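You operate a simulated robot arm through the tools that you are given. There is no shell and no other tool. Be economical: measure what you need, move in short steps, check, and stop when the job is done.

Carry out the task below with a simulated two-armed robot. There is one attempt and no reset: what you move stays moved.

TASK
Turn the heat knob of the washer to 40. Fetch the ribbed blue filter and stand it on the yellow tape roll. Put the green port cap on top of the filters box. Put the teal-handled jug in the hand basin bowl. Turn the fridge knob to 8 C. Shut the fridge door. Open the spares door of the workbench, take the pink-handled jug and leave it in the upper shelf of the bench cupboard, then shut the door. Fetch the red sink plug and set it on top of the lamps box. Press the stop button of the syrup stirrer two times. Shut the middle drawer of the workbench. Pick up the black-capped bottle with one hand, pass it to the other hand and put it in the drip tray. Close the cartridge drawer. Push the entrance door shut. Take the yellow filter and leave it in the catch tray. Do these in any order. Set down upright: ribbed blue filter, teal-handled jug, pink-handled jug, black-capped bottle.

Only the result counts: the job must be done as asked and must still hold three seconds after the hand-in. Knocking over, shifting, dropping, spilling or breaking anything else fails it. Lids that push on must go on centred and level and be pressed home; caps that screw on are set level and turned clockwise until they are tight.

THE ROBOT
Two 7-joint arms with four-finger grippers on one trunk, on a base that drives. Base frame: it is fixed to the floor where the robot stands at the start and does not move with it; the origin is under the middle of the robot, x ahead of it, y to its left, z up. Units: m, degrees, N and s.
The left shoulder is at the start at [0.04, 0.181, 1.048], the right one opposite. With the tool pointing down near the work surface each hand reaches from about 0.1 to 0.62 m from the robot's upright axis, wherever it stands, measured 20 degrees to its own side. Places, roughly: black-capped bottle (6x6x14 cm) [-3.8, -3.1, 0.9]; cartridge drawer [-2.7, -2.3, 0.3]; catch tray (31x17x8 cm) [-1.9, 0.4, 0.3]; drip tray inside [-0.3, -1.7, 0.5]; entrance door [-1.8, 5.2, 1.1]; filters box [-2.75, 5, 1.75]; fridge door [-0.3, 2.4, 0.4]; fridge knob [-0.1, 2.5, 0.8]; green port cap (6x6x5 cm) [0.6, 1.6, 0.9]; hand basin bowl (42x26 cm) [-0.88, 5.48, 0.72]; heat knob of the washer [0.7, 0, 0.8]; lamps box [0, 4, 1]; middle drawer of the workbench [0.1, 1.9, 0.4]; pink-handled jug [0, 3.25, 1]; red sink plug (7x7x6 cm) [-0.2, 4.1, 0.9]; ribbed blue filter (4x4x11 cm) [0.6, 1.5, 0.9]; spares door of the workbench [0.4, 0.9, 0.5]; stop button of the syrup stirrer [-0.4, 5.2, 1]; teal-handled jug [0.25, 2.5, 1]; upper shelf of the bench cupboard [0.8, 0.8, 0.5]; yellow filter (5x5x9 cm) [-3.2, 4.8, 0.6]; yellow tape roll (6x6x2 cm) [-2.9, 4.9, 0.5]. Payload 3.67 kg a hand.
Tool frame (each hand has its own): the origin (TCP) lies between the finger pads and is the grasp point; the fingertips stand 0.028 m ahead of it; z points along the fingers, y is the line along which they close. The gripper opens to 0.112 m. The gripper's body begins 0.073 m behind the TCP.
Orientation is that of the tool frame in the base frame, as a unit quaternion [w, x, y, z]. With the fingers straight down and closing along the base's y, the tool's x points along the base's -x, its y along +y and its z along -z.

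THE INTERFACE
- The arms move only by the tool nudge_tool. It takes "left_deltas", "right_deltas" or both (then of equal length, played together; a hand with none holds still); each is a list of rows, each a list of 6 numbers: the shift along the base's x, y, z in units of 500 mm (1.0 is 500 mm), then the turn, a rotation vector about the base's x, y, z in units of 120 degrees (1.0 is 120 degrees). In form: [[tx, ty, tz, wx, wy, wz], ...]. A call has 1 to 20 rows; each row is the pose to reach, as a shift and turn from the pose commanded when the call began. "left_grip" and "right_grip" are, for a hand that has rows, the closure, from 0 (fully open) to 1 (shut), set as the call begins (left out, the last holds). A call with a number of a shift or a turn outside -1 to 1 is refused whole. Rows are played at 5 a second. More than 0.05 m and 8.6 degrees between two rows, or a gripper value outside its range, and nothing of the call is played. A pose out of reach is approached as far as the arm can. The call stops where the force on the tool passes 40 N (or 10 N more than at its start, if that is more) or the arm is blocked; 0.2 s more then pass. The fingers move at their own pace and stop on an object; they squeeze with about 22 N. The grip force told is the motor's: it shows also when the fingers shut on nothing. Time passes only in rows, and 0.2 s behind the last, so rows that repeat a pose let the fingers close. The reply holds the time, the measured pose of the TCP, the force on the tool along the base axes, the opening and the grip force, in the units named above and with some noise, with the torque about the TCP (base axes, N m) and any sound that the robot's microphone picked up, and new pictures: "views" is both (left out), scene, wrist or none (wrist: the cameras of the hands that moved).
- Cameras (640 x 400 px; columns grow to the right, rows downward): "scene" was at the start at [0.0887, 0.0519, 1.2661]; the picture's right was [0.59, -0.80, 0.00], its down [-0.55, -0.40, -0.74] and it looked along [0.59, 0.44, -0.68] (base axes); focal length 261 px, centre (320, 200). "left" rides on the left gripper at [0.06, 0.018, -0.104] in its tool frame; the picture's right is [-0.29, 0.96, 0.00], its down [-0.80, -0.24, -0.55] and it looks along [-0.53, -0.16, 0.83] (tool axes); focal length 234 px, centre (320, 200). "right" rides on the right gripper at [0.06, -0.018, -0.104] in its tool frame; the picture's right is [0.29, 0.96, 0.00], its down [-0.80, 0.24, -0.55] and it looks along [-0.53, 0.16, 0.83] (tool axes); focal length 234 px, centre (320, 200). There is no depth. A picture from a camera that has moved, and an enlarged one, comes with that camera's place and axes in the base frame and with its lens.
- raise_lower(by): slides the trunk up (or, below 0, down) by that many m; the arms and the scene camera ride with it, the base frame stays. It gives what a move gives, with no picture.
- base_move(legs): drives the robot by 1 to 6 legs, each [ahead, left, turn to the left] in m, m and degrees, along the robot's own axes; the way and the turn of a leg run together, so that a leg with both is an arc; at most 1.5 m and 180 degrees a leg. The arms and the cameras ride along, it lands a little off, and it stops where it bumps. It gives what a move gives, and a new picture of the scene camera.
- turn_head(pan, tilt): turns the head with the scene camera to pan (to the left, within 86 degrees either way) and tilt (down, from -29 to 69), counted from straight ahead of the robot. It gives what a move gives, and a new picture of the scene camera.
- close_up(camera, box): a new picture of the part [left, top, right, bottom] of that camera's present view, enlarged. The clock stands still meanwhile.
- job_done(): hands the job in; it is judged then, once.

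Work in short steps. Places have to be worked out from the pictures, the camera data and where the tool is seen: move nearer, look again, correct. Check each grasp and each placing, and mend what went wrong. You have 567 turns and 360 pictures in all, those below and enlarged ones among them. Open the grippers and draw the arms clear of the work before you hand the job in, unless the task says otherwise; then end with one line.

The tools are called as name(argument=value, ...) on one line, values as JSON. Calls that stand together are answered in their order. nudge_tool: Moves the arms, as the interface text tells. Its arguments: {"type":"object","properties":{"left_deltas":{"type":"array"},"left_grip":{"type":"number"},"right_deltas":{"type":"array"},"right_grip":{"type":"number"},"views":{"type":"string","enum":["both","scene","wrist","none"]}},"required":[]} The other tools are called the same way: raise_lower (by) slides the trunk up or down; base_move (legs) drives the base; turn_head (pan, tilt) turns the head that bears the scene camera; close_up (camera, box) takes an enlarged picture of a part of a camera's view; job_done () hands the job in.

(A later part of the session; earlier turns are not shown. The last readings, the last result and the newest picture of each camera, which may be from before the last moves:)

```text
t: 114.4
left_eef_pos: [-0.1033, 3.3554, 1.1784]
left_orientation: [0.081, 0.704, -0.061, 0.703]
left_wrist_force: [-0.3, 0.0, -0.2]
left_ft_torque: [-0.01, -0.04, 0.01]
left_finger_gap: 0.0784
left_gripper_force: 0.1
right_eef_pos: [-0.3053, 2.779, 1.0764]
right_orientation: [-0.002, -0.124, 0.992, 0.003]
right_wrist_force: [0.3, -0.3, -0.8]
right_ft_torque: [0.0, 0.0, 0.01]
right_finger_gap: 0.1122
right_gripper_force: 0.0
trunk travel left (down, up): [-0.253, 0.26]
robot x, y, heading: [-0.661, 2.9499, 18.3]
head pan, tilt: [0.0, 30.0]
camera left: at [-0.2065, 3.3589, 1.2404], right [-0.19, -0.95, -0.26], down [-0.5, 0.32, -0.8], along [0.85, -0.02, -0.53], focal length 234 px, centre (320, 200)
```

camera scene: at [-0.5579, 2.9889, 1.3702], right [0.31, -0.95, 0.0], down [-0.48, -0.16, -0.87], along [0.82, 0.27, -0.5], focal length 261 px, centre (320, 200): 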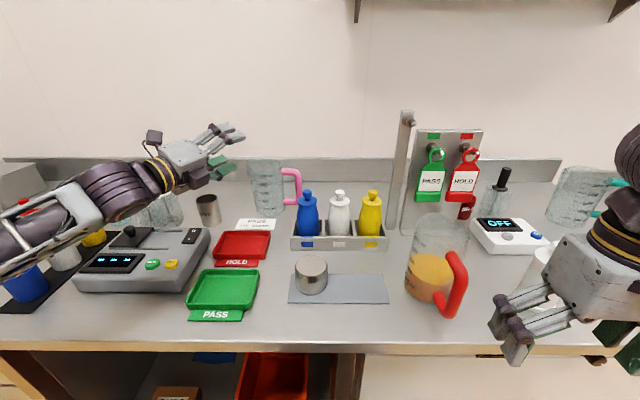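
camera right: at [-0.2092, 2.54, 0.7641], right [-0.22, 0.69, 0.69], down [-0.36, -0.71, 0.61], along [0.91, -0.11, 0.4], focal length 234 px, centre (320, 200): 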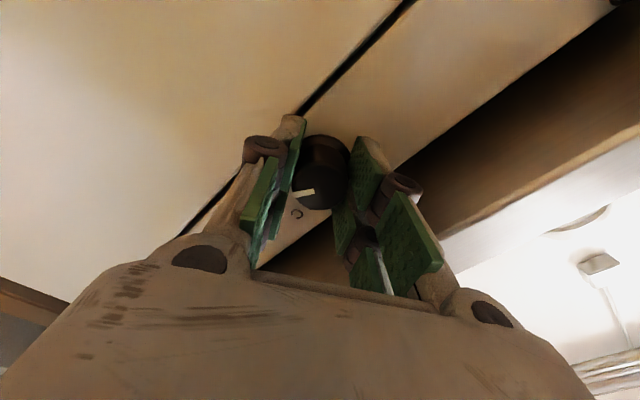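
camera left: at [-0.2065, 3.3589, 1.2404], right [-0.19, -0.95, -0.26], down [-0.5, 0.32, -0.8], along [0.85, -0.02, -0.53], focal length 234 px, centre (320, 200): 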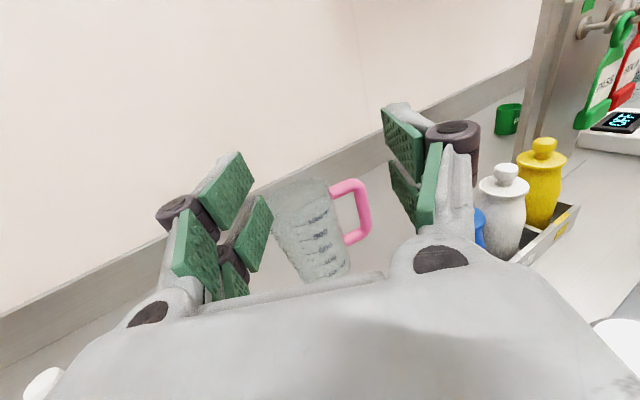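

Now the camera is on top and the view is clear. Handle bar ≈(0.13, 3.273), z 0.93–1.03; blue bottle close on the right. I'll come in with yaw −8° (world), gripper narrowed to ~40 mm; first to a pre-grasp point above.

nudge_tool(left_deltas=[[0.036, -0.03, -0.04, 0, 0, 0.01], [0.073, -0.06, -0.08, 0, 0, 0.02], [0.11, -0.092, -0.12, 0, 0, 0.03], [0.146, -0.123, -0.16, 0, 0, 0.03]], left_grip=0.62, views="both")

```text
t: 115.4
left_eef_pos: [-0.0294, 3.2915, 1.0968]
left_orientation: [0.06, 0.706, -0.038, 0.705]
left_wrist_force: [-0.1, 0.2, -0.1]
left_ft_torque: [0.07, 0.0, 0.02]
left_finger_gap: 0.0426
left_gripper_force: 0.0
right_eef_pos: [-0.3043, 2.7776, 1.0772]
right_orientation: [-0.002, -0.123, 0.992, 0.002]
right_wrist_force: [0.8, -0.1, -0.5]
right_ft_torque: [0.0, 0.0, -0.01]
right_finger_gap: 0.1124
right_gripper_force: 0.0
trunk travel left (down, up): [-0.253, 0.26]
robot x, y, heading: [-0.664, 2.95, 18.3]
head pan, tilt: [0.0, 30.0]
camera scene: at [-0.5569, 2.9888, 1.3701], right [0.31, -0.95, 0.0], down [-0.48, -0.16, -0.87], along [0.82, 0.27, -0.5], focal length 261 px, centre (320, 200)
camera left: at [-0.1329, 3.2899, 1.1591], right [-0.13, -0.96, -0.26], down [-0.52, 0.29, -0.8], along [0.84, 0.03, -0.53], focal length 234 px, centre (320, 200)
```

scene: 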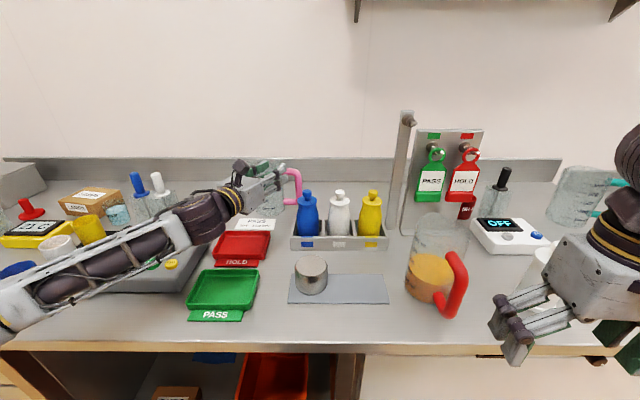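
left: 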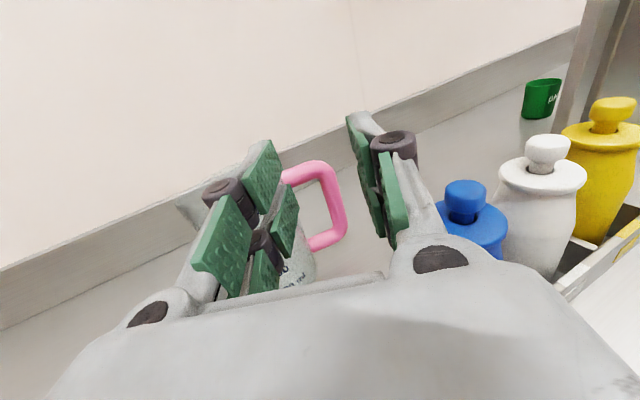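

Blue cap confirmed at (-0.008, 3.195); bar at (0.135, 3.279). Descend, then advance along the tool axis.

nudge_tool(left_deltas=[[0, 0.007, -0.075, 0, 0, 0], [0, 0.013, -0.15, 0, 0, 0], [0, 0.019, -0.224, 0, 0, 0], [0.075, 0.009, -0.224, 0, 0, 0], [0.15, -0.002, -0.224, 0, 0, 0]], views="wrist")

```text
t: 116.6
left_eef_pos: [0.0449, 3.2887, 0.9882]
left_orientation: [0.059, 0.705, -0.038, 0.706]
left_wrist_force: [-0.1, 0.3, -0.8]
left_ft_torque: [0.05, 0.01, 0.03]
left_finger_gap: 0.0426
left_gripper_force: 0.2
right_eef_pos: [-0.3071, 2.7767, 1.0778]
right_orientation: [-0.001, -0.124, 0.992, 0.004]
right_wrist_force: [0.0, 0.2, -0.2]
right_ft_torque: [0.01, 0.02, -0.01]
right_finger_gap: 0.112
right_gripper_force: 0.0
trunk travel left (down, up): [-0.253, 0.26]
robot x, y, heading: [-0.6676, 2.9511, 18.1]
head pan, tilt: [0.0, 30.0]
camera left: at [-0.0602, 3.2877, 1.0501], right [-0.13, -0.96, -0.26], down [-0.52, 0.29, -0.81], along [0.85, 0.03, -0.53], focal length 234 px, centre (320, 200)
```

left: 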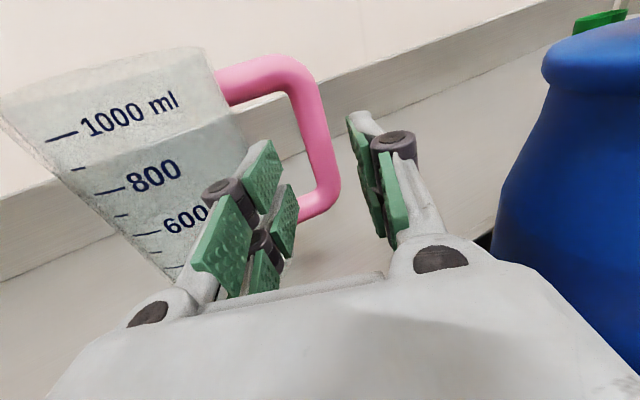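

Bar is between the fingers' path. Advance another 7 cm.

nudge_tool(left_deltas=[[0.05, -0.007, 0, 0, 0, 0], [0.1, -0.014, 0, 0, 0, 0], [0.14, -0.019, 0, 0, 0, 0]], views="wrist")

```text
t: 117.4
left_eef_pos: [0.1125, 3.2794, 0.9905]
left_orientation: [0.058, 0.704, -0.04, 0.707]
left_wrist_force: [-0.2, 0.2, -0.4]
left_ft_torque: [-0.01, -0.04, 0.0]
left_finger_gap: 0.0427
left_gripper_force: 0.0
right_eef_pos: [-0.3084, 2.7758, 1.0781]
right_orientation: [0.001, -0.124, 0.992, 0.003]
right_wrist_force: [0.6, 0.3, -0.2]
right_ft_torque: [-0.03, -0.01, 0.01]
right_finger_gap: 0.1117
right_gripper_force: 0.3
trunk travel left (down, up): [-0.253, 0.26]
robot x, y, heading: [-0.6643, 2.9546, 17.8]
head pan, tilt: [0.0, 30.0]
camera left: at [0.0071, 3.2783, 1.0518], right [-0.13, -0.96, -0.26], down [-0.51, 0.29, -0.81], along [0.85, 0.03, -0.53], focal length 234 px, centre (320, 200)
```

left: 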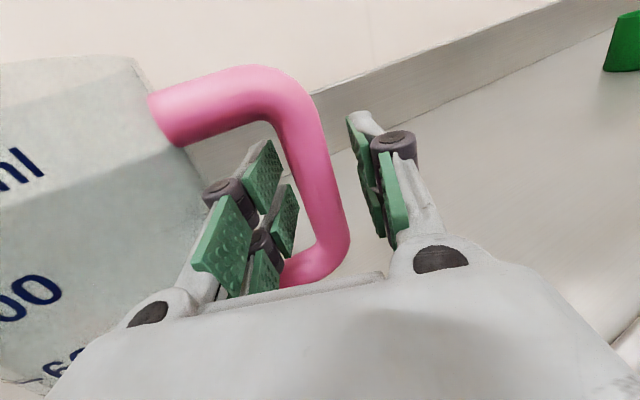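

Bar is at the pads. Advance 1 cm more and close.

nudge_tool(left_deltas=[[0.022, -0.003, 0, 0, 0, 0]], views="none")

nudge_tool(left_deltas=[[0, 0, 0, 0, 0, 0], [0, 0, 0, 0, 0, 0]], left_grip=1, views="wrist")

```text
t: 117.8
left_eef_pos: [0.1233, 3.2784, 0.9885]
left_orientation: [0.057, 0.704, -0.038, 0.706]
left_wrist_force: [-0.8, -0.3, -0.1]
left_ft_torque: [0.0, 0.05, -0.04]
left_finger_gap: 0.0425
left_gripper_force: 0.1
right_eef_pos: [-0.3086, 2.7761, 1.0777]
right_orientation: [0.0, -0.123, 0.992, 0.003]
right_wrist_force: [-0.1, -0.4, -0.7]
right_ft_torque: [-0.01, 0.04, -0.01]
right_finger_gap: 0.112
right_gripper_force: 0.1
trunk travel left (down, up): [-0.253, 0.26]
robot x, y, heading: [-0.6628, 2.9521, 18.2]
head pan, tilt: [0.0, 30.0]
```

```text
t: 118.4
left_eef_pos: [0.1237, 3.2781, 0.9904]
left_orientation: [0.058, 0.704, -0.04, 0.707]
left_wrist_force: [1.1, 1.9, 6.3]
left_ft_torque: [1.14, -0.02, 0.05]
left_finger_gap: 0.0208
left_gripper_force: 21.8
right_eef_pos: [-0.3089, 2.7766, 1.0769]
right_orientation: [0.0, -0.124, 0.992, 0.004]
right_wrist_force: [0.6, -0.7, 0.3]
right_ft_torque: [0.01, 0.01, 0.0]
right_finger_gap: 0.1122
right_gripper_force: 0.0
trunk travel left (down, up): [-0.253, 0.26]
robot x, y, heading: [-0.6645, 2.9506, 18.3]
head pan, tilt: [0.0, 30.0]
camera left: at [0.0184, 3.2768, 1.0513], right [-0.13, -0.96, -0.26], down [-0.51, 0.29, -0.81], along [0.85, 0.03, -0.53], focal length 234 px, centre (320, 200)
```

left: 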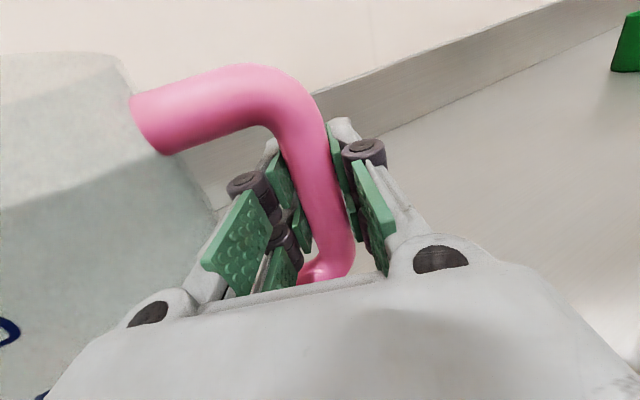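

Handle gripped. Lift 12 cm and check tilt.

nudge_tool(left_deltas=[[0, 0, 0.03, 0, 0, 0], [0, 0, 0.08, 0, 0, 0], [0, 0, 0.15, 0, 0, 0], [0, 0, 0.24, 0, 0, 0]])

```text
t: 119.4
left_eef_pos: [0.1268, 3.2794, 1.1049]
left_orientation: [0.06, 0.706, -0.039, 0.704]
left_wrist_force: [-0.6, -0.4, -2.3]
left_ft_torque: [-0.14, -0.02, 0.04]
left_finger_gap: 0.0201
left_gripper_force: 21.9
right_eef_pos: [-0.3062, 2.7779, 1.0771]
right_orientation: [-0.002, -0.124, 0.992, 0.002]
right_wrist_force: [-1.0, -0.1, 0.1]
right_ft_torque: [0.02, -0.01, -0.06]
right_finger_gap: 0.1119
right_gripper_force: 0.1
trunk travel left (down, up): [-0.253, 0.26]
robot x, y, heading: [-0.6642, 2.9506, 18.2]
head pan, tilt: [0.0, 30.0]
camera scene: at [-0.5587, 2.9879, 1.3703], right [0.31, -0.95, 0.0], down [-0.47, -0.16, -0.87], along [0.82, 0.27, -0.5], focal length 261 px, centre (320, 200)
camera left: at [0.0228, 3.2779, 1.1668], right [-0.13, -0.96, -0.26], down [-0.52, 0.29, -0.8], along [0.84, 0.03, -0.54], focal length 234 px, centre (320, 200)
```

scene: 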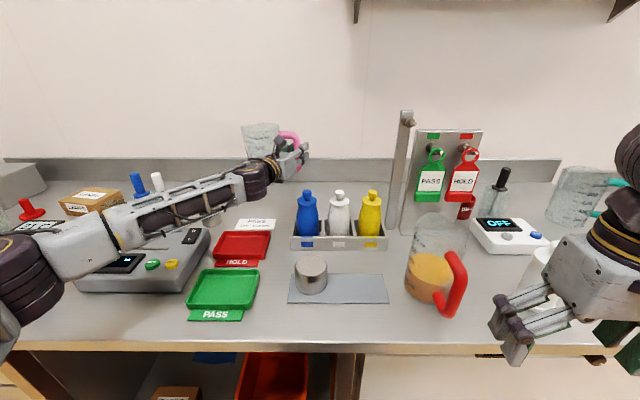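
left: 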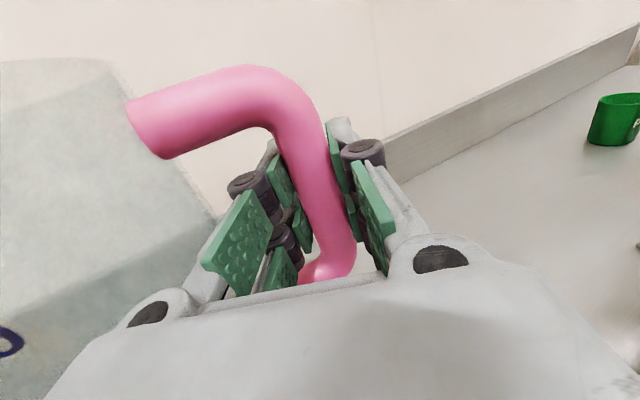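

Jug is held level (≈2.3 N). Back straight out.

base_move(legs=[[-0.45, 0, 0]])

```text
t: 122.2
left_eef_pos: [-0.2943, 3.1391, 1.1058]
left_orientation: [0.062, 0.706, -0.04, 0.705]
left_wrist_force: [0.0, 0.3, -1.6]
left_ft_torque: [-0.13, -0.01, 0.01]
left_finger_gap: 0.0203
left_gripper_force: 22.2
right_eef_pos: [-0.7309, 2.6385, 1.0767]
right_orientation: [-0.002, -0.12, 0.993, 0.003]
right_wrist_force: [0.6, -0.4, 0.4]
right_ft_torque: [0.05, -0.07, 0.0]
right_finger_gap: 0.112
right_gripper_force: 0.0
trunk travel left (down, up): [-0.253, 0.26]
robot x, y, heading: [-1.0893, 2.8138, 18.0]
head pan, tilt: [0.0, 30.0]
camera scene: at [-0.9823, 2.85, 1.3702], right [0.31, -0.95, 0.0], down [-0.48, -0.15, -0.87], along [0.82, 0.27, -0.5], focal length 261 px, centre (320, 200)
```

scene: 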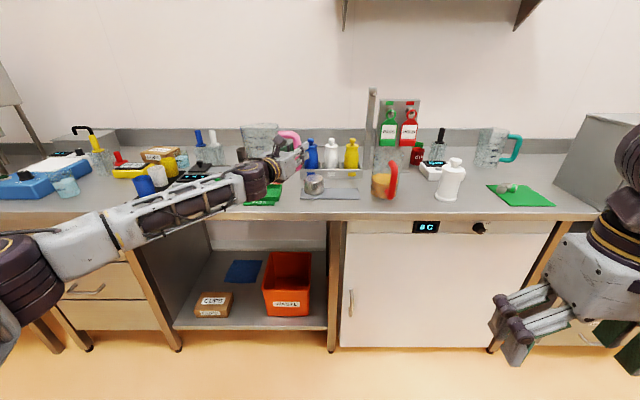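

Drive back a bit further and slide right along the bench to the cupboard.

base_move(legs=[[-0.3, 0, 0], [0, -1.2, 0], [0, -1.1, 0]])

```text
t: 126.1
left_eef_pos: [-0.4933, 2.8403, 1.103]
left_orientation: [0.074, 0.707, -0.052, 0.702]
left_wrist_force: [0.7, -1.2, -1.4]
left_ft_torque: [-0.14, -0.03, 0.02]
left_finger_gap: 0.02
left_gripper_force: 22.2
right_eef_pos: [-0.9508, 2.3565, 1.0747]
right_orientation: [-0.003, -0.1, 0.995, 0.003]
right_wrist_force: [1.4, -0.2, -0.4]
right_ft_torque: [0.02, 0.08, 0.0]
right_finger_gap: 0.112
right_gripper_force: 0.0
trunk travel left (down, up): [-0.253, 0.26]
robot x, y, heading: [-1.3048, 2.5513, 15.4]
head pan, tilt: [0.0, 30.0]
stopped in leg 2: the robot was blocked; the commanded pose is now the measured one
camera scene: at [-1.192, 2.5776, 1.3699], right [0.27, -0.96, 0.0], down [-0.48, -0.13, -0.86], along [0.83, 0.23, -0.5], focal length 261 px, centre (320, 200)
```

scene: 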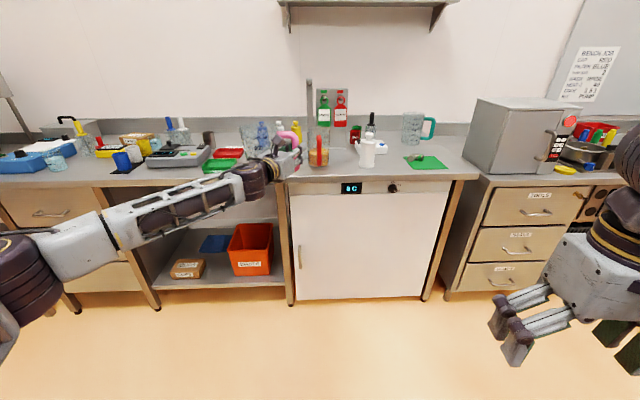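

Blocked by something on my right. Look there.

turn_head(pan=-80, tilt=45)

```text
t: 127.7
left_eef_pos: [-0.4964, 2.8431, 1.1048]
left_orientation: [0.073, 0.705, -0.052, 0.703]
left_wrist_force: [1.2, -0.2, -1.5]
left_ft_torque: [-0.15, 0.0, 0.0]
left_finger_gap: 0.0201
left_gripper_force: 22.2
right_eef_pos: [-0.9529, 2.3579, 1.0763]
right_orientation: [-0.002, -0.1, 0.995, 0.002]
right_wrist_force: [0.2, 0.8, -0.4]
right_ft_torque: [0.02, 0.01, 0.01]
right_finger_gap: 0.1123
right_gripper_force: 0.1
trunk travel left (down, up): [-0.253, 0.26]
robot x, y, heading: [-1.3052, 2.5483, 15.6]
head pan, tilt: [-80.0, 45.0]
camera scene: at [-1.2481, 2.4825, 1.3476], right [-0.9, -0.43, 0.0], down [-0.3, 0.64, -0.71], along [0.3, -0.64, -0.71], focal length 261 px, centre (320, 200)
```

scene: 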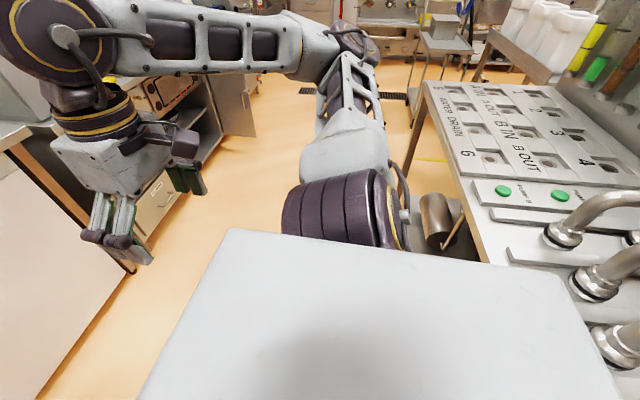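

An island stands behind-right (its edge at f≈−0.74). Move forward 0.12, restore heading 18°, then slide right.

base_move(legs=[[0.12, 0.03, 2.5], [0, -1.0, 0], [0, -1.0, 0]])

turn_head(pan=-10, tilt=35)

```text
t: 138.6
left_eef_pos: [0.2197, 1.09, 1.106]
left_orientation: [0.056, 0.706, -0.035, 0.705]
left_wrist_force: [-0.4, 0.0, -1.5]
left_ft_torque: [-0.14, -0.01, 0.0]
left_finger_gap: 0.0202
left_gripper_force: 22.2
right_eef_pos: [-0.2114, 0.5812, 1.0762]
right_orientation: [-0.002, -0.126, 0.992, 0.003]
right_wrist_force: [0.1, 0.2, -0.4]
right_ft_torque: [-0.01, -0.02, -0.02]
right_finger_gap: 0.1123
right_gripper_force: 0.1
trunk travel left (down, up): [-0.253, 0.26]
robot x, y, heading: [-0.573, 0.7519, 18.2]
head pan, tilt: [-80.0, 45.0]
camera scene: at [-0.5117, 0.6895, 1.3476], right [-0.88, -0.48, 0.0], down [-0.34, 0.62, -0.71], along [0.34, -0.62, -0.71], focal length 261 px, centre (320, 200)
```

scene: 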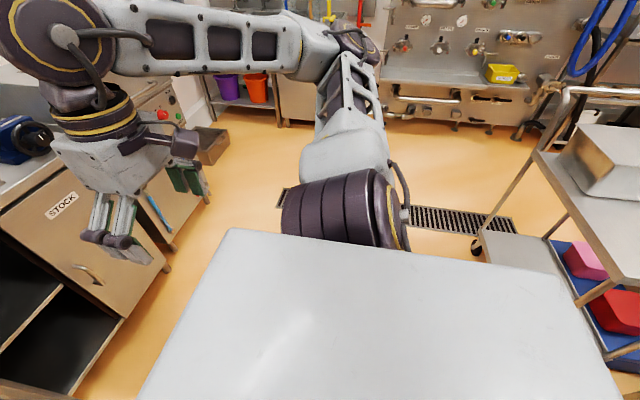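

```text
t: 140.0
left_eef_pos: [0.221, 1.0897, 1.1047]
left_orientation: [0.056, 0.706, -0.035, 0.705]
left_wrist_force: [-0.2, 0.6, -0.4]
left_ft_torque: [-0.14, -0.03, -0.01]
left_finger_gap: 0.0202
left_gripper_force: 21.6
right_eef_pos: [-0.2114, 0.5808, 1.076]
right_orientation: [-0.002, -0.126, 0.992, 0.002]
right_wrist_force: [-0.1, 0.4, -0.7]
right_ft_torque: [-0.02, 0.0, -0.01]
right_finger_gap: 0.112
right_gripper_force: 0.1
trunk travel left (down, up): [-0.253, 0.26]
robot x, y, heading: [-0.5684, 0.7529, 18.4]
head pan, tilt: [-10.0, 35.0]
camera scene: at [-0.4634, 0.7741, 1.3624], right [0.15, -0.99, 0.0], down [-0.57, -0.08, -0.82], along [0.81, 0.12, -0.57], focal length 261 px, centre (320, 200)
```

scene: 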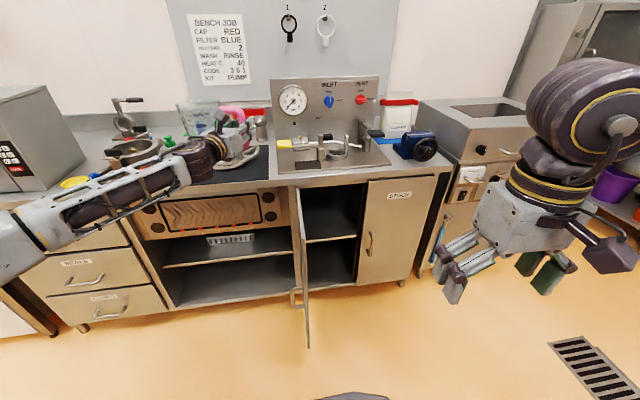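

Cupboard compartment is visible: shelf z≈0.50, top ≈0.78. Shift right, then lower the trunk.

base_move(legs=[[-0.06, -0.36, 0]])

raise_lower(by=-0.25)

nudge_tool(left_deltas=[[-0.05, -0.016, -0.06, 0, 0, 0], [-0.1, -0.032, -0.12, 0, 0, 0], [-0.14, -0.045, -0.19, 0, 0, 0], [-0.17, -0.055, -0.26, 0, 0, 0], [-0.19, -0.06, -0.34, 0, 0, 0], [-0.2, -0.065, -0.42, 0, 0, 0], [-0.2, -0.065, -0.48, 0, 0, 0]], views="scene")

```text
t: 142.4
left_eef_pos: [0.2768, 0.7255, 1.1057]
left_orientation: [0.056, 0.706, -0.034, 0.705]
left_wrist_force: [-0.4, -0.1, -2.1]
left_ft_torque: [-0.12, 0.04, -0.02]
left_finger_gap: 0.0203
left_gripper_force: 21.8
right_eef_pos: [-0.1546, 0.218, 1.0773]
right_orientation: [-0.003, -0.125, 0.992, 0.002]
right_wrist_force: [0.9, 0.5, 0.1]
right_ft_torque: [0.03, 0.02, 0.0]
right_finger_gap: 0.1123
right_gripper_force: 0.1
trunk travel left (down, up): [-0.253, 0.26]
robot x, y, heading: [-0.5163, 0.3883, 18.2]
head pan, tilt: [-10.0, 35.0]
camera scene: at [-0.4069, 0.4116, 1.3624], right [0.14, -0.99, 0.0], down [-0.57, -0.08, -0.82], along [0.81, 0.12, -0.57], focal length 261 px, centre (320, 200)
```

scene: 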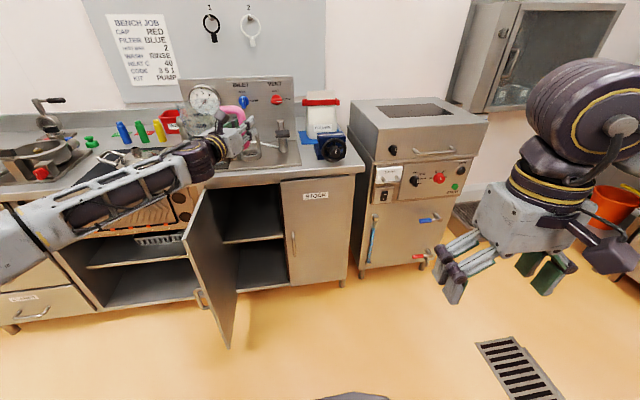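

```text
t: 144.9
left_eef_pos: [0.2772, 0.7256, 0.8553]
left_orientation: [0.055, 0.706, -0.035, 0.705]
left_wrist_force: [0.6, -0.5, -1.4]
left_ft_torque: [-0.12, -0.05, -0.01]
left_finger_gap: 0.0199
left_gripper_force: 22.0
right_eef_pos: [-0.1545, 0.2173, 0.8272]
right_orientation: [-0.003, -0.125, 0.992, 0.002]
right_wrist_force: [-0.1, -0.8, 0.0]
right_ft_torque: [0.01, 0.0, 0.01]
right_finger_gap: 0.1121
right_gripper_force: 0.1
trunk travel left (down, up): [-0.003, 0.51]
robot x, y, heading: [-0.5133, 0.3905, 18.4]
head pan, tilt: [-10.0, 35.0]
```

```text
t: 146.6
left_eef_pos: [0.1776, 0.6937, 0.6165]
left_orientation: [0.056, 0.705, -0.035, 0.706]
left_wrist_force: [-0.1, 0.6, -1.8]
left_ft_torque: [-0.1, -0.01, 0.0]
left_finger_gap: 0.0201
left_gripper_force: 21.2
right_eef_pos: [-0.1554, 0.2194, 0.8274]
right_orientation: [-0.002, -0.125, 0.992, 0.003]
right_wrist_force: [-0.4, -0.7, -0.3]
right_ft_torque: [0.03, 0.0, -0.01]
right_finger_gap: 0.112
right_gripper_force: 0.0
trunk travel left (down, up): [-0.003, 0.51]
robot x, y, heading: [-0.5168, 0.3916, 18.3]
head pan, tilt: [-10.0, 35.0]
camera scene: at [-0.407, 0.4122, 1.1128], right [0.14, -0.99, 0.0], down [-0.57, -0.08, -0.82], along [0.81, 0.12, -0.57], focal length 261 px, centre (320, 200)
```

scene: 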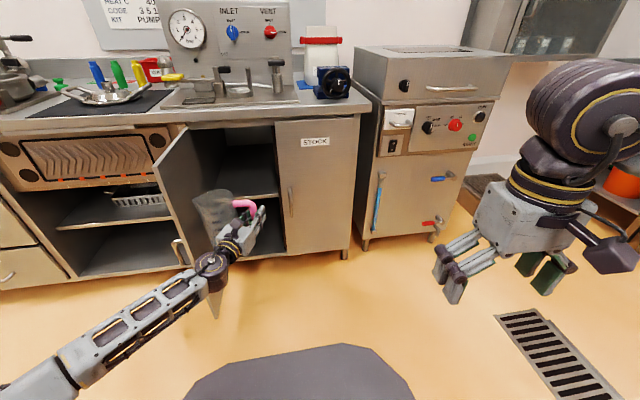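

Reach is good. The forearm would hit the open door from here, so I'll come from the right with heading ~44°: shift right, then turn left.

base_move(legs=[[0, -0.32, 0], [0, 0, 26]])

```text
t: 150.2
left_eef_pos: [0.0693, 0.6708, 0.6156]
left_orientation: [-0.108, 0.695, 0.128, 0.699]
left_wrist_force: [0.0, 0.2, -2.5]
left_ft_torque: [-0.12, -0.06, -0.01]
left_finger_gap: 0.0203
left_gripper_force: 21.9
right_eef_pos: [-0.0171, 0.0973, 0.8267]
right_orientation: [-0.003, -0.349, 0.937, 0.002]
right_wrist_force: [0.6, -0.3, -1.0]
right_ft_torque: [-0.03, -0.01, -0.05]
right_finger_gap: 0.1122
right_gripper_force: 0.0
trunk travel left (down, up): [-0.003, 0.51]
robot x, y, heading: [-0.4132, 0.0914, 44.8]
head pan, tilt: [-10.0, 35.0]
camera scene: at [-0.3275, 0.1573, 1.1128], right [0.57, -0.82, 0.0], down [-0.47, -0.33, -0.82], along [0.67, 0.47, -0.57], focal length 261 px, centre (320, 200)
```

scene: 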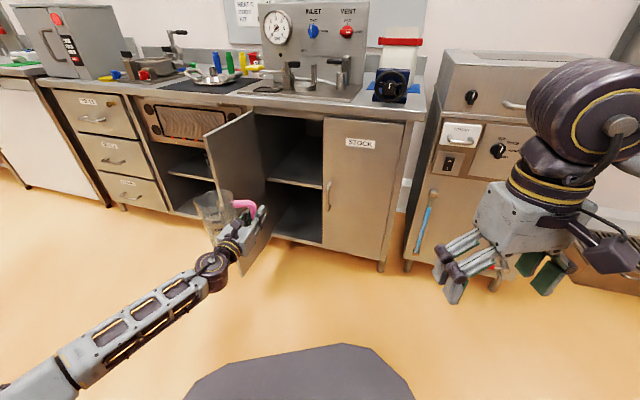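

Geometry looks right: opening l from 0.53 to 0.87. Raise 4 cm and move in partway along the cupboard's depth axis.

raise_lower(by=0.03)

base_move(legs=[[0.23, -0.095, -0.3]])

close_up(camera="left", box=[0, 0, 640, 400])

```text
t: 150.9
left_eef_pos: [0.0701, 0.6724, 0.6452]
left_orientation: [-0.107, 0.695, 0.128, 0.699]
left_wrist_force: [0.0, -0.4, -1.5]
left_ft_torque: [-0.1, -0.08, 0.0]
left_finger_gap: 0.0205
left_gripper_force: 21.9
right_eef_pos: [-0.0159, 0.096, 0.8567]
right_orientation: [-0.002, -0.349, 0.937, 0.002]
right_wrist_force: [0.3, -0.4, -0.4]
right_ft_torque: [0.01, 0.0, 0.0]
right_finger_gap: 0.1119
right_gripper_force: 0.0
trunk travel left (down, up): [-0.033, 0.48]
robot x, y, heading: [-0.4161, 0.0917, 45.0]
head pan, tilt: [-10.0, 35.0]
```

```text
t: 152.7
left_eef_pos: [0.3032, 0.7637, 0.6441]
left_orientation: [-0.107, 0.696, 0.127, 0.699]
left_wrist_force: [0.3, -0.7, -2.2]
left_ft_torque: [-0.11, -0.06, 0.0]
left_finger_gap: 0.02
left_gripper_force: 21.7
right_eef_pos: [0.2144, 0.1891, 0.8562]
right_orientation: [-0.002, -0.348, 0.937, 0.003]
right_wrist_force: [-0.3, -0.2, 0.5]
right_ft_torque: [0.0, 0.05, 0.01]
right_finger_gap: 0.112
right_gripper_force: 0.0
trunk travel left (down, up): [-0.033, 0.48]
robot x, y, heading: [-0.1853, 0.1853, 44.4]
head pan, tilt: [-10.0, 35.0]
camera scene: at [-0.0953, 0.2506, 1.1414], right [0.57, -0.82, 0.0], down [-0.47, -0.33, -0.82], along [0.67, 0.47, -0.57], focal length 261 px, centre (320, 200)
```

scene: 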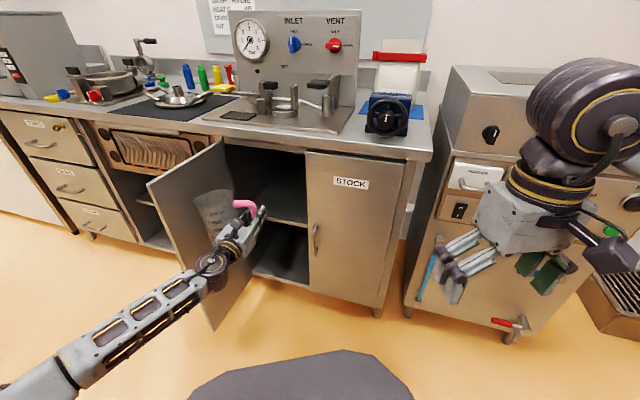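

```text
1.00 times, centred on (320, 200) of left (not enlarged: the box is as wide or as high as the picture)
camera zoom: at [0.2105, 0.7145, 0.7058], right [0.32, -0.91, -0.26], down [-0.59, 0.02, -0.8], along [0.74, 0.41, -0.54], focal length 234 px, centre (320, 200)
```

zoom: 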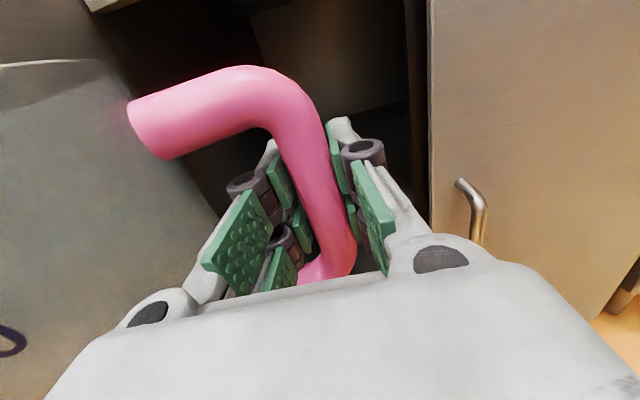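

Aligned: right edge of opening at l≈0.53, my TCP l=0.63. Continue inward.

base_move(legs=[[0.245, -0.12, 0]])

close_up(camera="left", box=[0, 0, 640, 400])

```text
t: 154.7
left_eef_pos: [0.5588, 0.8508, 0.6436]
left_orientation: [-0.108, 0.696, 0.128, 0.699]
left_wrist_force: [0.3, 0.5, -1.1]
left_ft_torque: [-0.09, -0.1, -0.03]
left_finger_gap: 0.0204
left_gripper_force: 21.8
right_eef_pos: [0.4719, 0.2769, 0.8551]
right_orientation: [-0.002, -0.35, 0.937, 0.002]
right_wrist_force: [0.9, 0.0, -0.1]
right_ft_torque: [-0.03, 0.03, 0.04]
right_finger_gap: 0.112
right_gripper_force: 0.1
trunk travel left (down, up): [-0.033, 0.48]
robot x, y, heading: [0.0726, 0.2686, 45.0]
head pan, tilt: [-10.0, 35.0]
camera scene: at [0.1617, 0.3369, 1.1414], right [0.57, -0.82, 0.0], down [-0.47, -0.33, -0.82], along [0.67, 0.47, -0.57], focal length 261 px, centre (320, 200)
```

scene: 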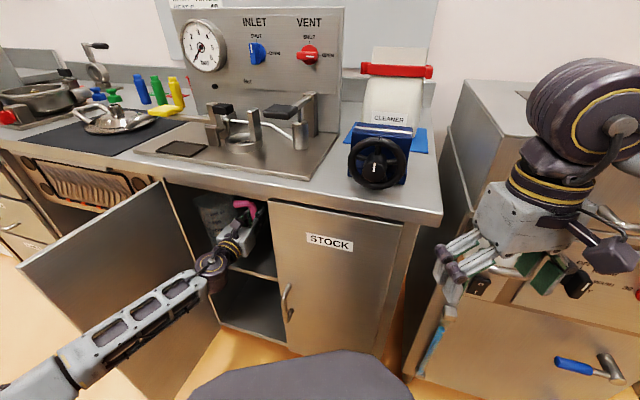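

```text
1.00 times, centred on (320, 200) of left (not enlarged: the box is as wide or as high as the picture)
camera zoom: at [0.4661, 0.8017, 0.7058], right [0.32, -0.91, -0.26], down [-0.59, 0.02, -0.8], along [0.74, 0.41, -0.54], focal length 234 px, centre (320, 200)
```

zoom: 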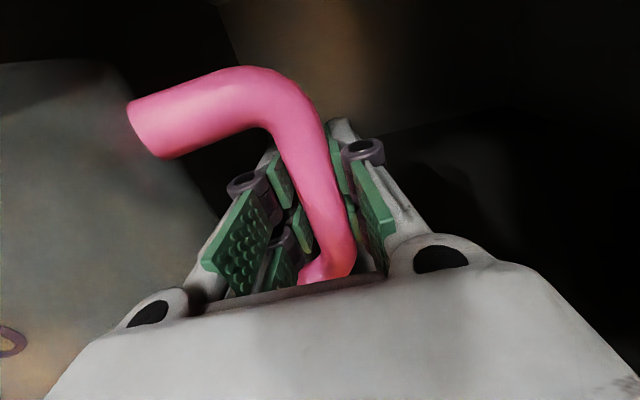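

Jug is inside. Go 2.5 cm deeper and lower 2.5 cm, then continue lowering until weight comes off.

nudge_tool(left_deltas=[[0.024, 0.008, -0.02, 0, 0, 0], [0.048, 0.0155, -0.04, 0, 0, 0], [0.048, 0.0155, -0.055, 0, 0, 0]], views="none")

nudge_tool(left_deltas=[[0, 0, -0.01, 0, 0, 0], [0, 0, -0.02, 0, 0, 0]], views="none")

```text
t: 155.5
left_eef_pos: [0.5794, 0.8599, 0.6182]
left_orientation: [-0.108, 0.695, 0.13, 0.699]
left_wrist_force: [0.0, 0.0, -1.3]
left_ft_torque: [-0.08, -0.07, -0.01]
left_finger_gap: 0.0202
left_gripper_force: 21.8
right_eef_pos: [0.4718, 0.2769, 0.8559]
right_orientation: [-0.002, -0.35, 0.937, 0.001]
right_wrist_force: [-0.3, -0.1, 0.8]
right_ft_torque: [-0.03, -0.01, 0.0]
right_finger_gap: 0.1121
right_gripper_force: 0.1
trunk travel left (down, up): [-0.033, 0.48]
robot x, y, heading: [0.0701, 0.2686, 45.0]
head pan, tilt: [-10.0, 35.0]
```

```text
t: 156.1
left_eef_pos: [0.5807, 0.8579, 0.6073]
left_orientation: [-0.109, 0.695, 0.128, 0.699]
left_wrist_force: [-0.9, -0.6, -1.4]
left_ft_torque: [-0.1, -0.09, -0.01]
left_finger_gap: 0.0202
left_gripper_force: 21.7
right_eef_pos: [0.4717, 0.2767, 0.8556]
right_orientation: [-0.002, -0.349, 0.937, 0.002]
right_wrist_force: [0.1, 0.4, 0.2]
right_ft_torque: [0.0, -0.03, 0.04]
right_finger_gap: 0.1117
right_gripper_force: 0.1
trunk travel left (down, up): [-0.033, 0.48]
robot x, y, heading: [0.0748, 0.2704, 44.8]
head pan, tilt: [-10.0, 35.0]
```

Not down yet (weight still carried). Continue in 1 cm steps.

nudge_tool(left_deltas=[[0, 0, -0.01, 0, 0, 0], [0, 0, -0.02, 0, 0, 0]], views="none")

nudge_tool(left_deltas=[[0, 0, -0.01, 0, 0, 0], [0, 0, -0.02, 0, 0, 0]], views="none")

```text
t: 156.7
left_eef_pos: [0.5802, 0.8579, 0.5984]
left_orientation: [-0.108, 0.695, 0.129, 0.699]
left_wrist_force: [-0.1, 0.4, -2.2]
left_ft_torque: [-0.08, -0.03, 0.01]
left_finger_gap: 0.0205
left_gripper_force: 21.9
right_eef_pos: [0.4718, 0.2748, 0.8556]
right_orientation: [-0.003, -0.349, 0.937, 0.001]
right_wrist_force: [0.5, 0.4, 0.4]
right_ft_torque: [0.0, 0.04, 0.01]
right_finger_gap: 0.112
right_gripper_force: 0.1
trunk travel left (down, up): [-0.033, 0.48]
robot x, y, heading: [0.0735, 0.2675, 45.0]
head pan, tilt: [-10.0, 35.0]
```

```text
t: 157.3
left_eef_pos: [0.5813, 0.858, 0.5875]
left_orientation: [-0.108, 0.695, 0.13, 0.699]
left_wrist_force: [0.2, -0.5, -1.7]
left_ft_torque: [-0.1, -0.09, -0.01]
left_finger_gap: 0.0202
left_gripper_force: 22.1
right_eef_pos: [0.4718, 0.2765, 0.8558]
right_orientation: [-0.002, -0.35, 0.937, 0.002]
right_wrist_force: [-1.1, 0.7, -0.1]
right_ft_torque: [-0.03, -0.02, 0.0]
right_finger_gap: 0.1121
right_gripper_force: 0.1
trunk travel left (down, up): [-0.033, 0.48]
robot x, y, heading: [0.0711, 0.2712, 45.0]
head pan, tilt: [-10.0, 35.0]
```

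Check visually how far the jug is above the shelf.

close_up(camera="scene", box=[150, 170, 330, 300])

```text
3.08 times, centred on (240, 235) of scene
camera zoom: at [0.1608, 0.3365, 1.1415], right [0.57, -0.82, 0.0], down [-0.47, -0.33, -0.82], along [0.67, 0.47, -0.57], focal length 803 px, centre (566, 92)
```

zoom: 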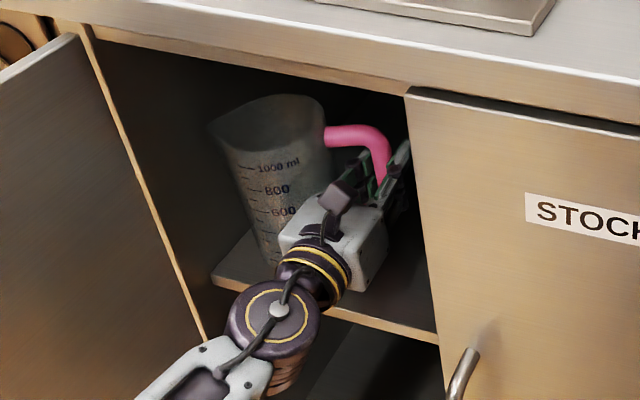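

Jug is over the shelf, near it. Lower further.

nudge_tool(left_deltas=[[0, 0, -0.01, 0, 0, 0], [0, 0, -0.02, 0, 0, 0]], views="none")

nudge_tool(left_deltas=[[0, 0, -0.01, 0, 0, 0], [0, 0, -0.02, 0, 0, 0]], views="none")

```text
t: 157.9
left_eef_pos: [0.5803, 0.8573, 0.5767]
left_orientation: [-0.107, 0.695, 0.128, 0.699]
left_wrist_force: [0.4, 0.0, -1.5]
left_ft_torque: [-0.1, -0.1, 0.0]
left_finger_gap: 0.0202
left_gripper_force: 22.0
right_eef_pos: [0.4722, 0.2766, 0.8561]
right_orientation: [-0.003, -0.35, 0.937, 0.002]
right_wrist_force: [-0.6, -0.1, -0.3]
right_ft_torque: [0.02, 0.01, -0.01]
right_finger_gap: 0.1118
right_gripper_force: 0.2
trunk travel left (down, up): [-0.033, 0.48]
robot x, y, heading: [0.074, 0.2701, 44.9]
head pan, tilt: [-10.0, 35.0]
```

```text
t: 158.5
left_eef_pos: [0.5811, 0.8591, 0.5679]
left_orientation: [-0.107, 0.695, 0.128, 0.699]
left_wrist_force: [-0.2, 0.4, -1.9]
left_ft_torque: [-0.11, -0.1, -0.02]
left_finger_gap: 0.0202
left_gripper_force: 22.2
right_eef_pos: [0.4714, 0.2777, 0.8572]
right_orientation: [-0.003, -0.35, 0.937, 0.002]
right_wrist_force: [-0.1, -0.3, 0.1]
right_ft_torque: [-0.04, 0.02, -0.03]
right_finger_gap: 0.1123
right_gripper_force: 0.1
trunk travel left (down, up): [-0.033, 0.48]
robot x, y, heading: [0.0707, 0.2715, 44.7]
head pan, tilt: [-10.0, 35.0]
```

nudge_tool(left_deltas=[[0, 0, -0.01, 0, 0, 0], [0, 0, -0.02, 0, 0, 0]], views="none")

close_up(camera="scene", box=[150, 170, 330, 300])

```text
t: 159.1
left_eef_pos: [0.5824, 0.856, 0.5612]
left_orientation: [-0.109, 0.694, 0.128, 0.7]
left_wrist_force: [2.1, -2.6, 7.9]
left_ft_torque: [0.72, 0.57, 0.05]
left_finger_gap: 0.0204
left_gripper_force: 21.7
right_eef_pos: [0.4717, 0.2765, 0.8568]
right_orientation: [-0.002, -0.349, 0.937, 0.002]
right_wrist_force: [-0.5, 0.1, 0.2]
right_ft_torque: [0.03, 0.01, 0.01]
right_finger_gap: 0.1121
right_gripper_force: 0.1
trunk travel left (down, up): [-0.033, 0.48]
robot x, y, heading: [0.0696, 0.2687, 44.8]
head pan, tilt: [-10.0, 35.0]
```

```text
3.08 times, centred on (240, 235) of scene
camera zoom: at [0.1604, 0.3355, 1.1417], right [0.57, -0.82, 0.0], down [-0.47, -0.33, -0.82], along [0.67, 0.47, -0.57], focal length 803 px, centre (566, 92)
```

zoom: 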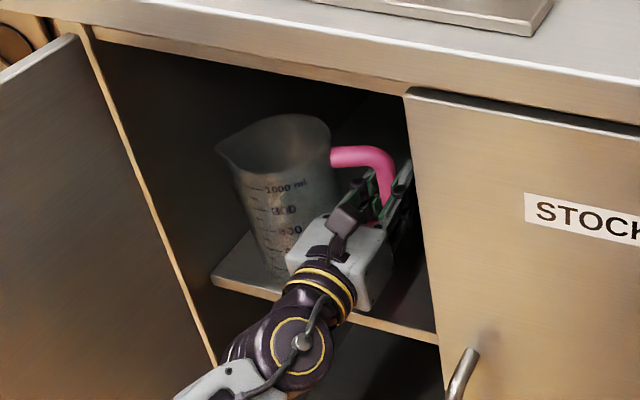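

Contact felt: jug stands on the shelf. Release partly and withdraw along the tool axis.

nudge_tool(left_deltas=[[0, 0, 0.006, 0, 0, 0], [0, 0, 0.006, 0, 0, 0]], left_grip=0.62, views="none")

nudge_tool(left_deltas=[[-0.04, -0.014, 0, 0, 0, 0], [-0.09, -0.0317, 0, 0, 0, 0], [-0.17, -0.06, 0, 0, 0, 0], [-0.25, -0.088, 0, 0, 0, 0]], views="scene")

```text
t: 159.7
left_eef_pos: [0.5806, 0.8589, 0.5597]
left_orientation: [-0.108, 0.695, 0.129, 0.699]
left_wrist_force: [-0.9, -0.3, 0.8]
left_ft_torque: [-0.01, 0.02, 0.0]
left_finger_gap: 0.0425
left_gripper_force: 0.0
right_eef_pos: [0.4722, 0.2763, 0.8564]
right_orientation: [-0.002, -0.349, 0.937, 0.001]
right_wrist_force: [0.0, -0.3, 0.6]
right_ft_torque: [0.01, 0.0, 0.0]
right_finger_gap: 0.1118
right_gripper_force: 0.1
trunk travel left (down, up): [-0.033, 0.48]
robot x, y, heading: [0.0741, 0.271, 44.9]
head pan, tilt: [-10.0, 35.0]
```

```text
t: 160.7
left_eef_pos: [0.4581, 0.8137, 0.5618]
left_orientation: [-0.108, 0.695, 0.129, 0.699]
left_wrist_force: [-0.3, -0.4, 0.9]
left_ft_torque: [0.02, 0.02, 0.0]
left_finger_gap: 0.0425
left_gripper_force: 0.0
right_eef_pos: [0.4719, 0.2762, 0.8557]
right_orientation: [-0.002, -0.349, 0.937, 0.002]
right_wrist_force: [-0.5, -0.1, 0.0]
right_ft_torque: [-0.01, 0.01, 0.03]
right_finger_gap: 0.1123
right_gripper_force: 0.1
trunk travel left (down, up): [-0.033, 0.48]
robot x, y, heading: [0.0737, 0.2692, 45.1]
head pan, tilt: [-10.0, 35.0]
camera scene: at [0.1603, 0.3362, 1.1416], right [0.57, -0.82, 0.0], down [-0.47, -0.33, -0.82], along [0.67, 0.47, -0.57], focal length 261 px, centre (320, 200)
```

scene: 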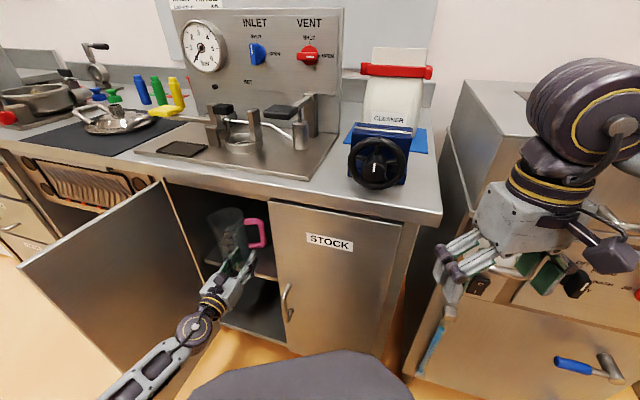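

Jug stands on the upper shelf. Back out, square up to heading 18°, and go round to the left side of the door.

base_move(legs=[[-0.33, 0.165, 0], [0, 0, -27], [-0.17, 0, 0], [0, 0.66, 0]])

```text
t: 168.9
left_eef_pos: [-0.0407, 1.0175, 0.5612]
left_orientation: [0.064, 0.706, -0.043, 0.704]
left_wrist_force: [-0.3, -0.2, 0.0]
left_ft_torque: [-0.01, 0.0, -0.05]
left_finger_gap: 0.0424
left_gripper_force: 0.1
right_eef_pos: [-0.279, 0.5358, 0.8552]
right_orientation: [-0.002, -0.113, 0.994, 0.002]
right_wrist_force: [0.5, 0.6, 0.0]
right_ft_torque: [-0.02, -0.01, 0.01]
right_finger_gap: 0.112
right_gripper_force: 0.0
trunk travel left (down, up): [-0.033, 0.48]
robot x, y, heading: [-0.6355, 0.7185, 17.0]
head pan, tilt: [-10.0, 35.0]
camera scene: at [-0.5278, 0.736, 1.1415], right [0.12, -0.99, 0.0], down [-0.57, -0.07, -0.82], along [0.81, 0.1, -0.57], focal length 261 px, centre (320, 200)
```

scene: 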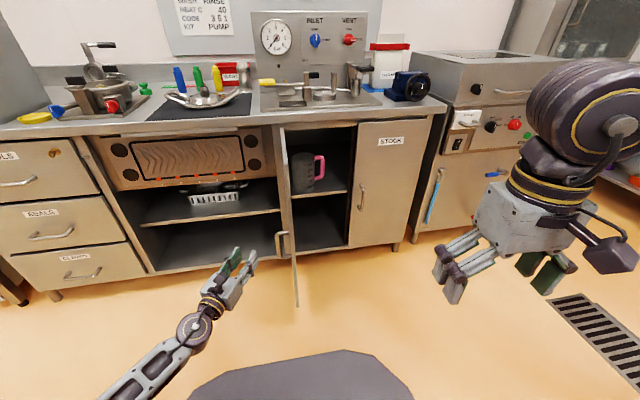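

Jug visible upright inside. Now close the left fist, go ahead beside the door, and sweep right.

nudge_tool(left_deltas=[[0, 0, 0.01, 0, 0, 0], [0, 0, 0.01, 0, 0, 0]], left_grip=1, views="none")

base_move(legs=[[0.14, 0.02, 1], [0, -0.22, 0]])

```text
t: 169.5
left_eef_pos: [-0.0414, 1.0164, 0.5646]
left_orientation: [0.065, 0.706, -0.043, 0.704]
left_wrist_force: [-0.5, 0.1, -0.7]
left_ft_torque: [0.01, -0.02, 0.0]
left_finger_gap: 0.0
left_gripper_force: 22.3
right_eef_pos: [-0.2805, 0.5362, 0.8565]
right_orientation: [-0.002, -0.113, 0.994, 0.002]
right_wrist_force: [1.1, -0.2, 0.0]
right_ft_torque: [0.01, 0.01, 0.01]
right_finger_gap: 0.1118
right_gripper_force: 0.0
trunk travel left (down, up): [-0.033, 0.48]
robot x, y, heading: [-0.6345, 0.7203, 17.0]
head pan, tilt: [-10.0, 35.0]
```

```text
t: 172.2
left_eef_pos: [0.1515, 0.8708, 0.5655]
left_orientation: [0.058, 0.706, -0.037, 0.705]
left_wrist_force: [-0.1, 0.6, -0.3]
left_ft_torque: [0.0, -0.02, 0.01]
left_finger_gap: 0.0
left_gripper_force: 21.3
right_eef_pos: [-0.0816, 0.3859, 0.8562]
right_orientation: [-0.003, -0.12, 0.993, 0.002]
right_wrist_force: [0.5, -1.0, -1.0]
right_ft_torque: [0.05, 0.05, 0.02]
right_finger_gap: 0.1122
right_gripper_force: 0.1
trunk travel left (down, up): [-0.033, 0.48]
robot x, y, heading: [-0.4396, 0.5637, 18.0]
head pan, tilt: [-10.0, 35.0]
camera scene: at [-0.3315, 0.5819, 1.1415], right [0.14, -0.99, 0.0], down [-0.57, -0.08, -0.82], along [0.81, 0.11, -0.57], focal length 261 px, centre (320, 200)
```

scene: 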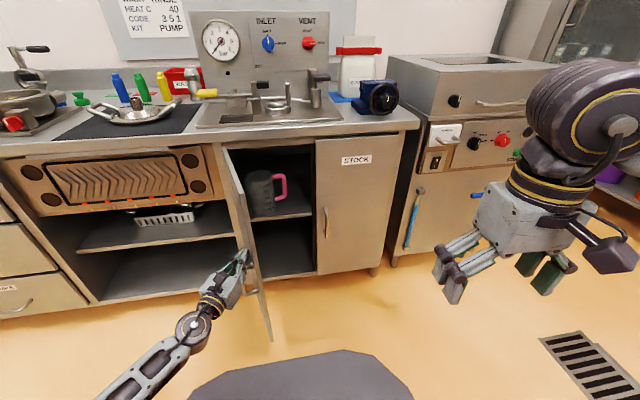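

Door is being swept. Continue right 0.18, then forward.

base_move(legs=[[0.0, -0.16, 0]])

```text
t: 173.6
left_eef_pos: [0.2007, 0.7183, 0.5653]
left_orientation: [0.06, 0.706, -0.04, 0.704]
left_wrist_force: [-0.6, -0.1, 0.0]
left_ft_torque: [-0.01, 0.02, 0.02]
left_finger_gap: 0.0001
left_gripper_force: 22.0
right_eef_pos: [-0.0333, 0.2345, 0.8563]
right_orientation: [-0.002, -0.119, 0.993, 0.004]
right_wrist_force: [0.4, -0.7, -0.1]
right_ft_torque: [0.02, 0.02, 0.02]
right_finger_gap: 0.1119
right_gripper_force: 0.0
trunk travel left (down, up): [-0.033, 0.48]
robot x, y, heading: [-0.3944, 0.4137, 17.5]
head pan, tilt: [-10.0, 35.0]
camera scene: at [-0.2832, 0.4305, 1.1415], right [0.13, -0.99, 0.0], down [-0.57, -0.07, -0.82], along [0.81, 0.11, -0.57], focal length 261 px, centre (320, 200)
```

scene: 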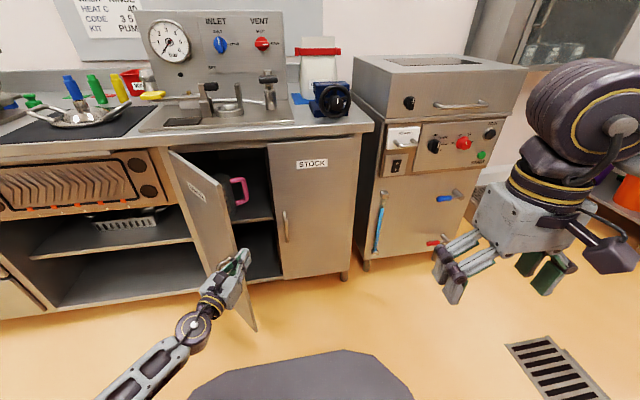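

Now push forward to shut.

base_move(legs=[[0.23, 0.02, 0]])

```text
t: 174.6
left_eef_pos: [0.2407, 0.722, 0.5639]
left_orientation: [0.073, 0.707, -0.047, 0.702]
left_wrist_force: [0.7, 0.0, 0.4]
left_ft_torque: [0.01, -0.02, -0.05]
left_finger_gap: 0.0
left_gripper_force: 22.5
right_eef_pos: [0.0089, 0.253, 0.8571]
right_orientation: [-0.002, -0.12, 0.993, 0.002]
right_wrist_force: [0.1, -0.3, -0.2]
right_ft_torque: [0.03, -0.01, -0.02]
right_finger_gap: 0.1121
right_gripper_force: 0.0
trunk travel left (down, up): [-0.033, 0.48]
robot x, y, heading: [-0.3489, 0.43, 17.9]
head pan, tilt: [-10.0, 35.0]
stopped in leg 1: the force on the tool passed its limit at 60 N (the readings are from after the stop); the commanded pose is now the measured one
camera scene: at [-0.2403, 0.4493, 1.1414], right [0.13, -0.99, 0.0], down [-0.57, -0.08, -0.82], along [0.81, 0.11, -0.57], focal length 261 px, centre (320, 200)
```

scene: 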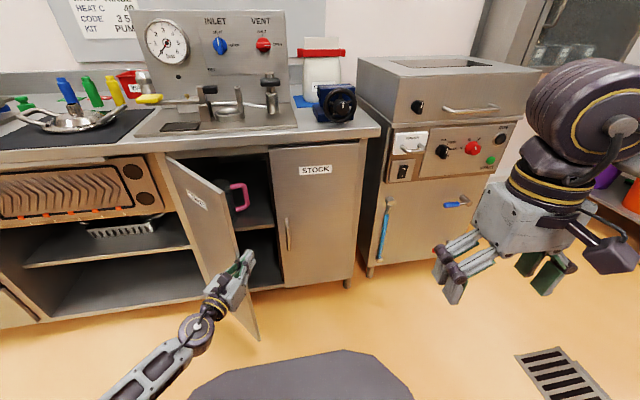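

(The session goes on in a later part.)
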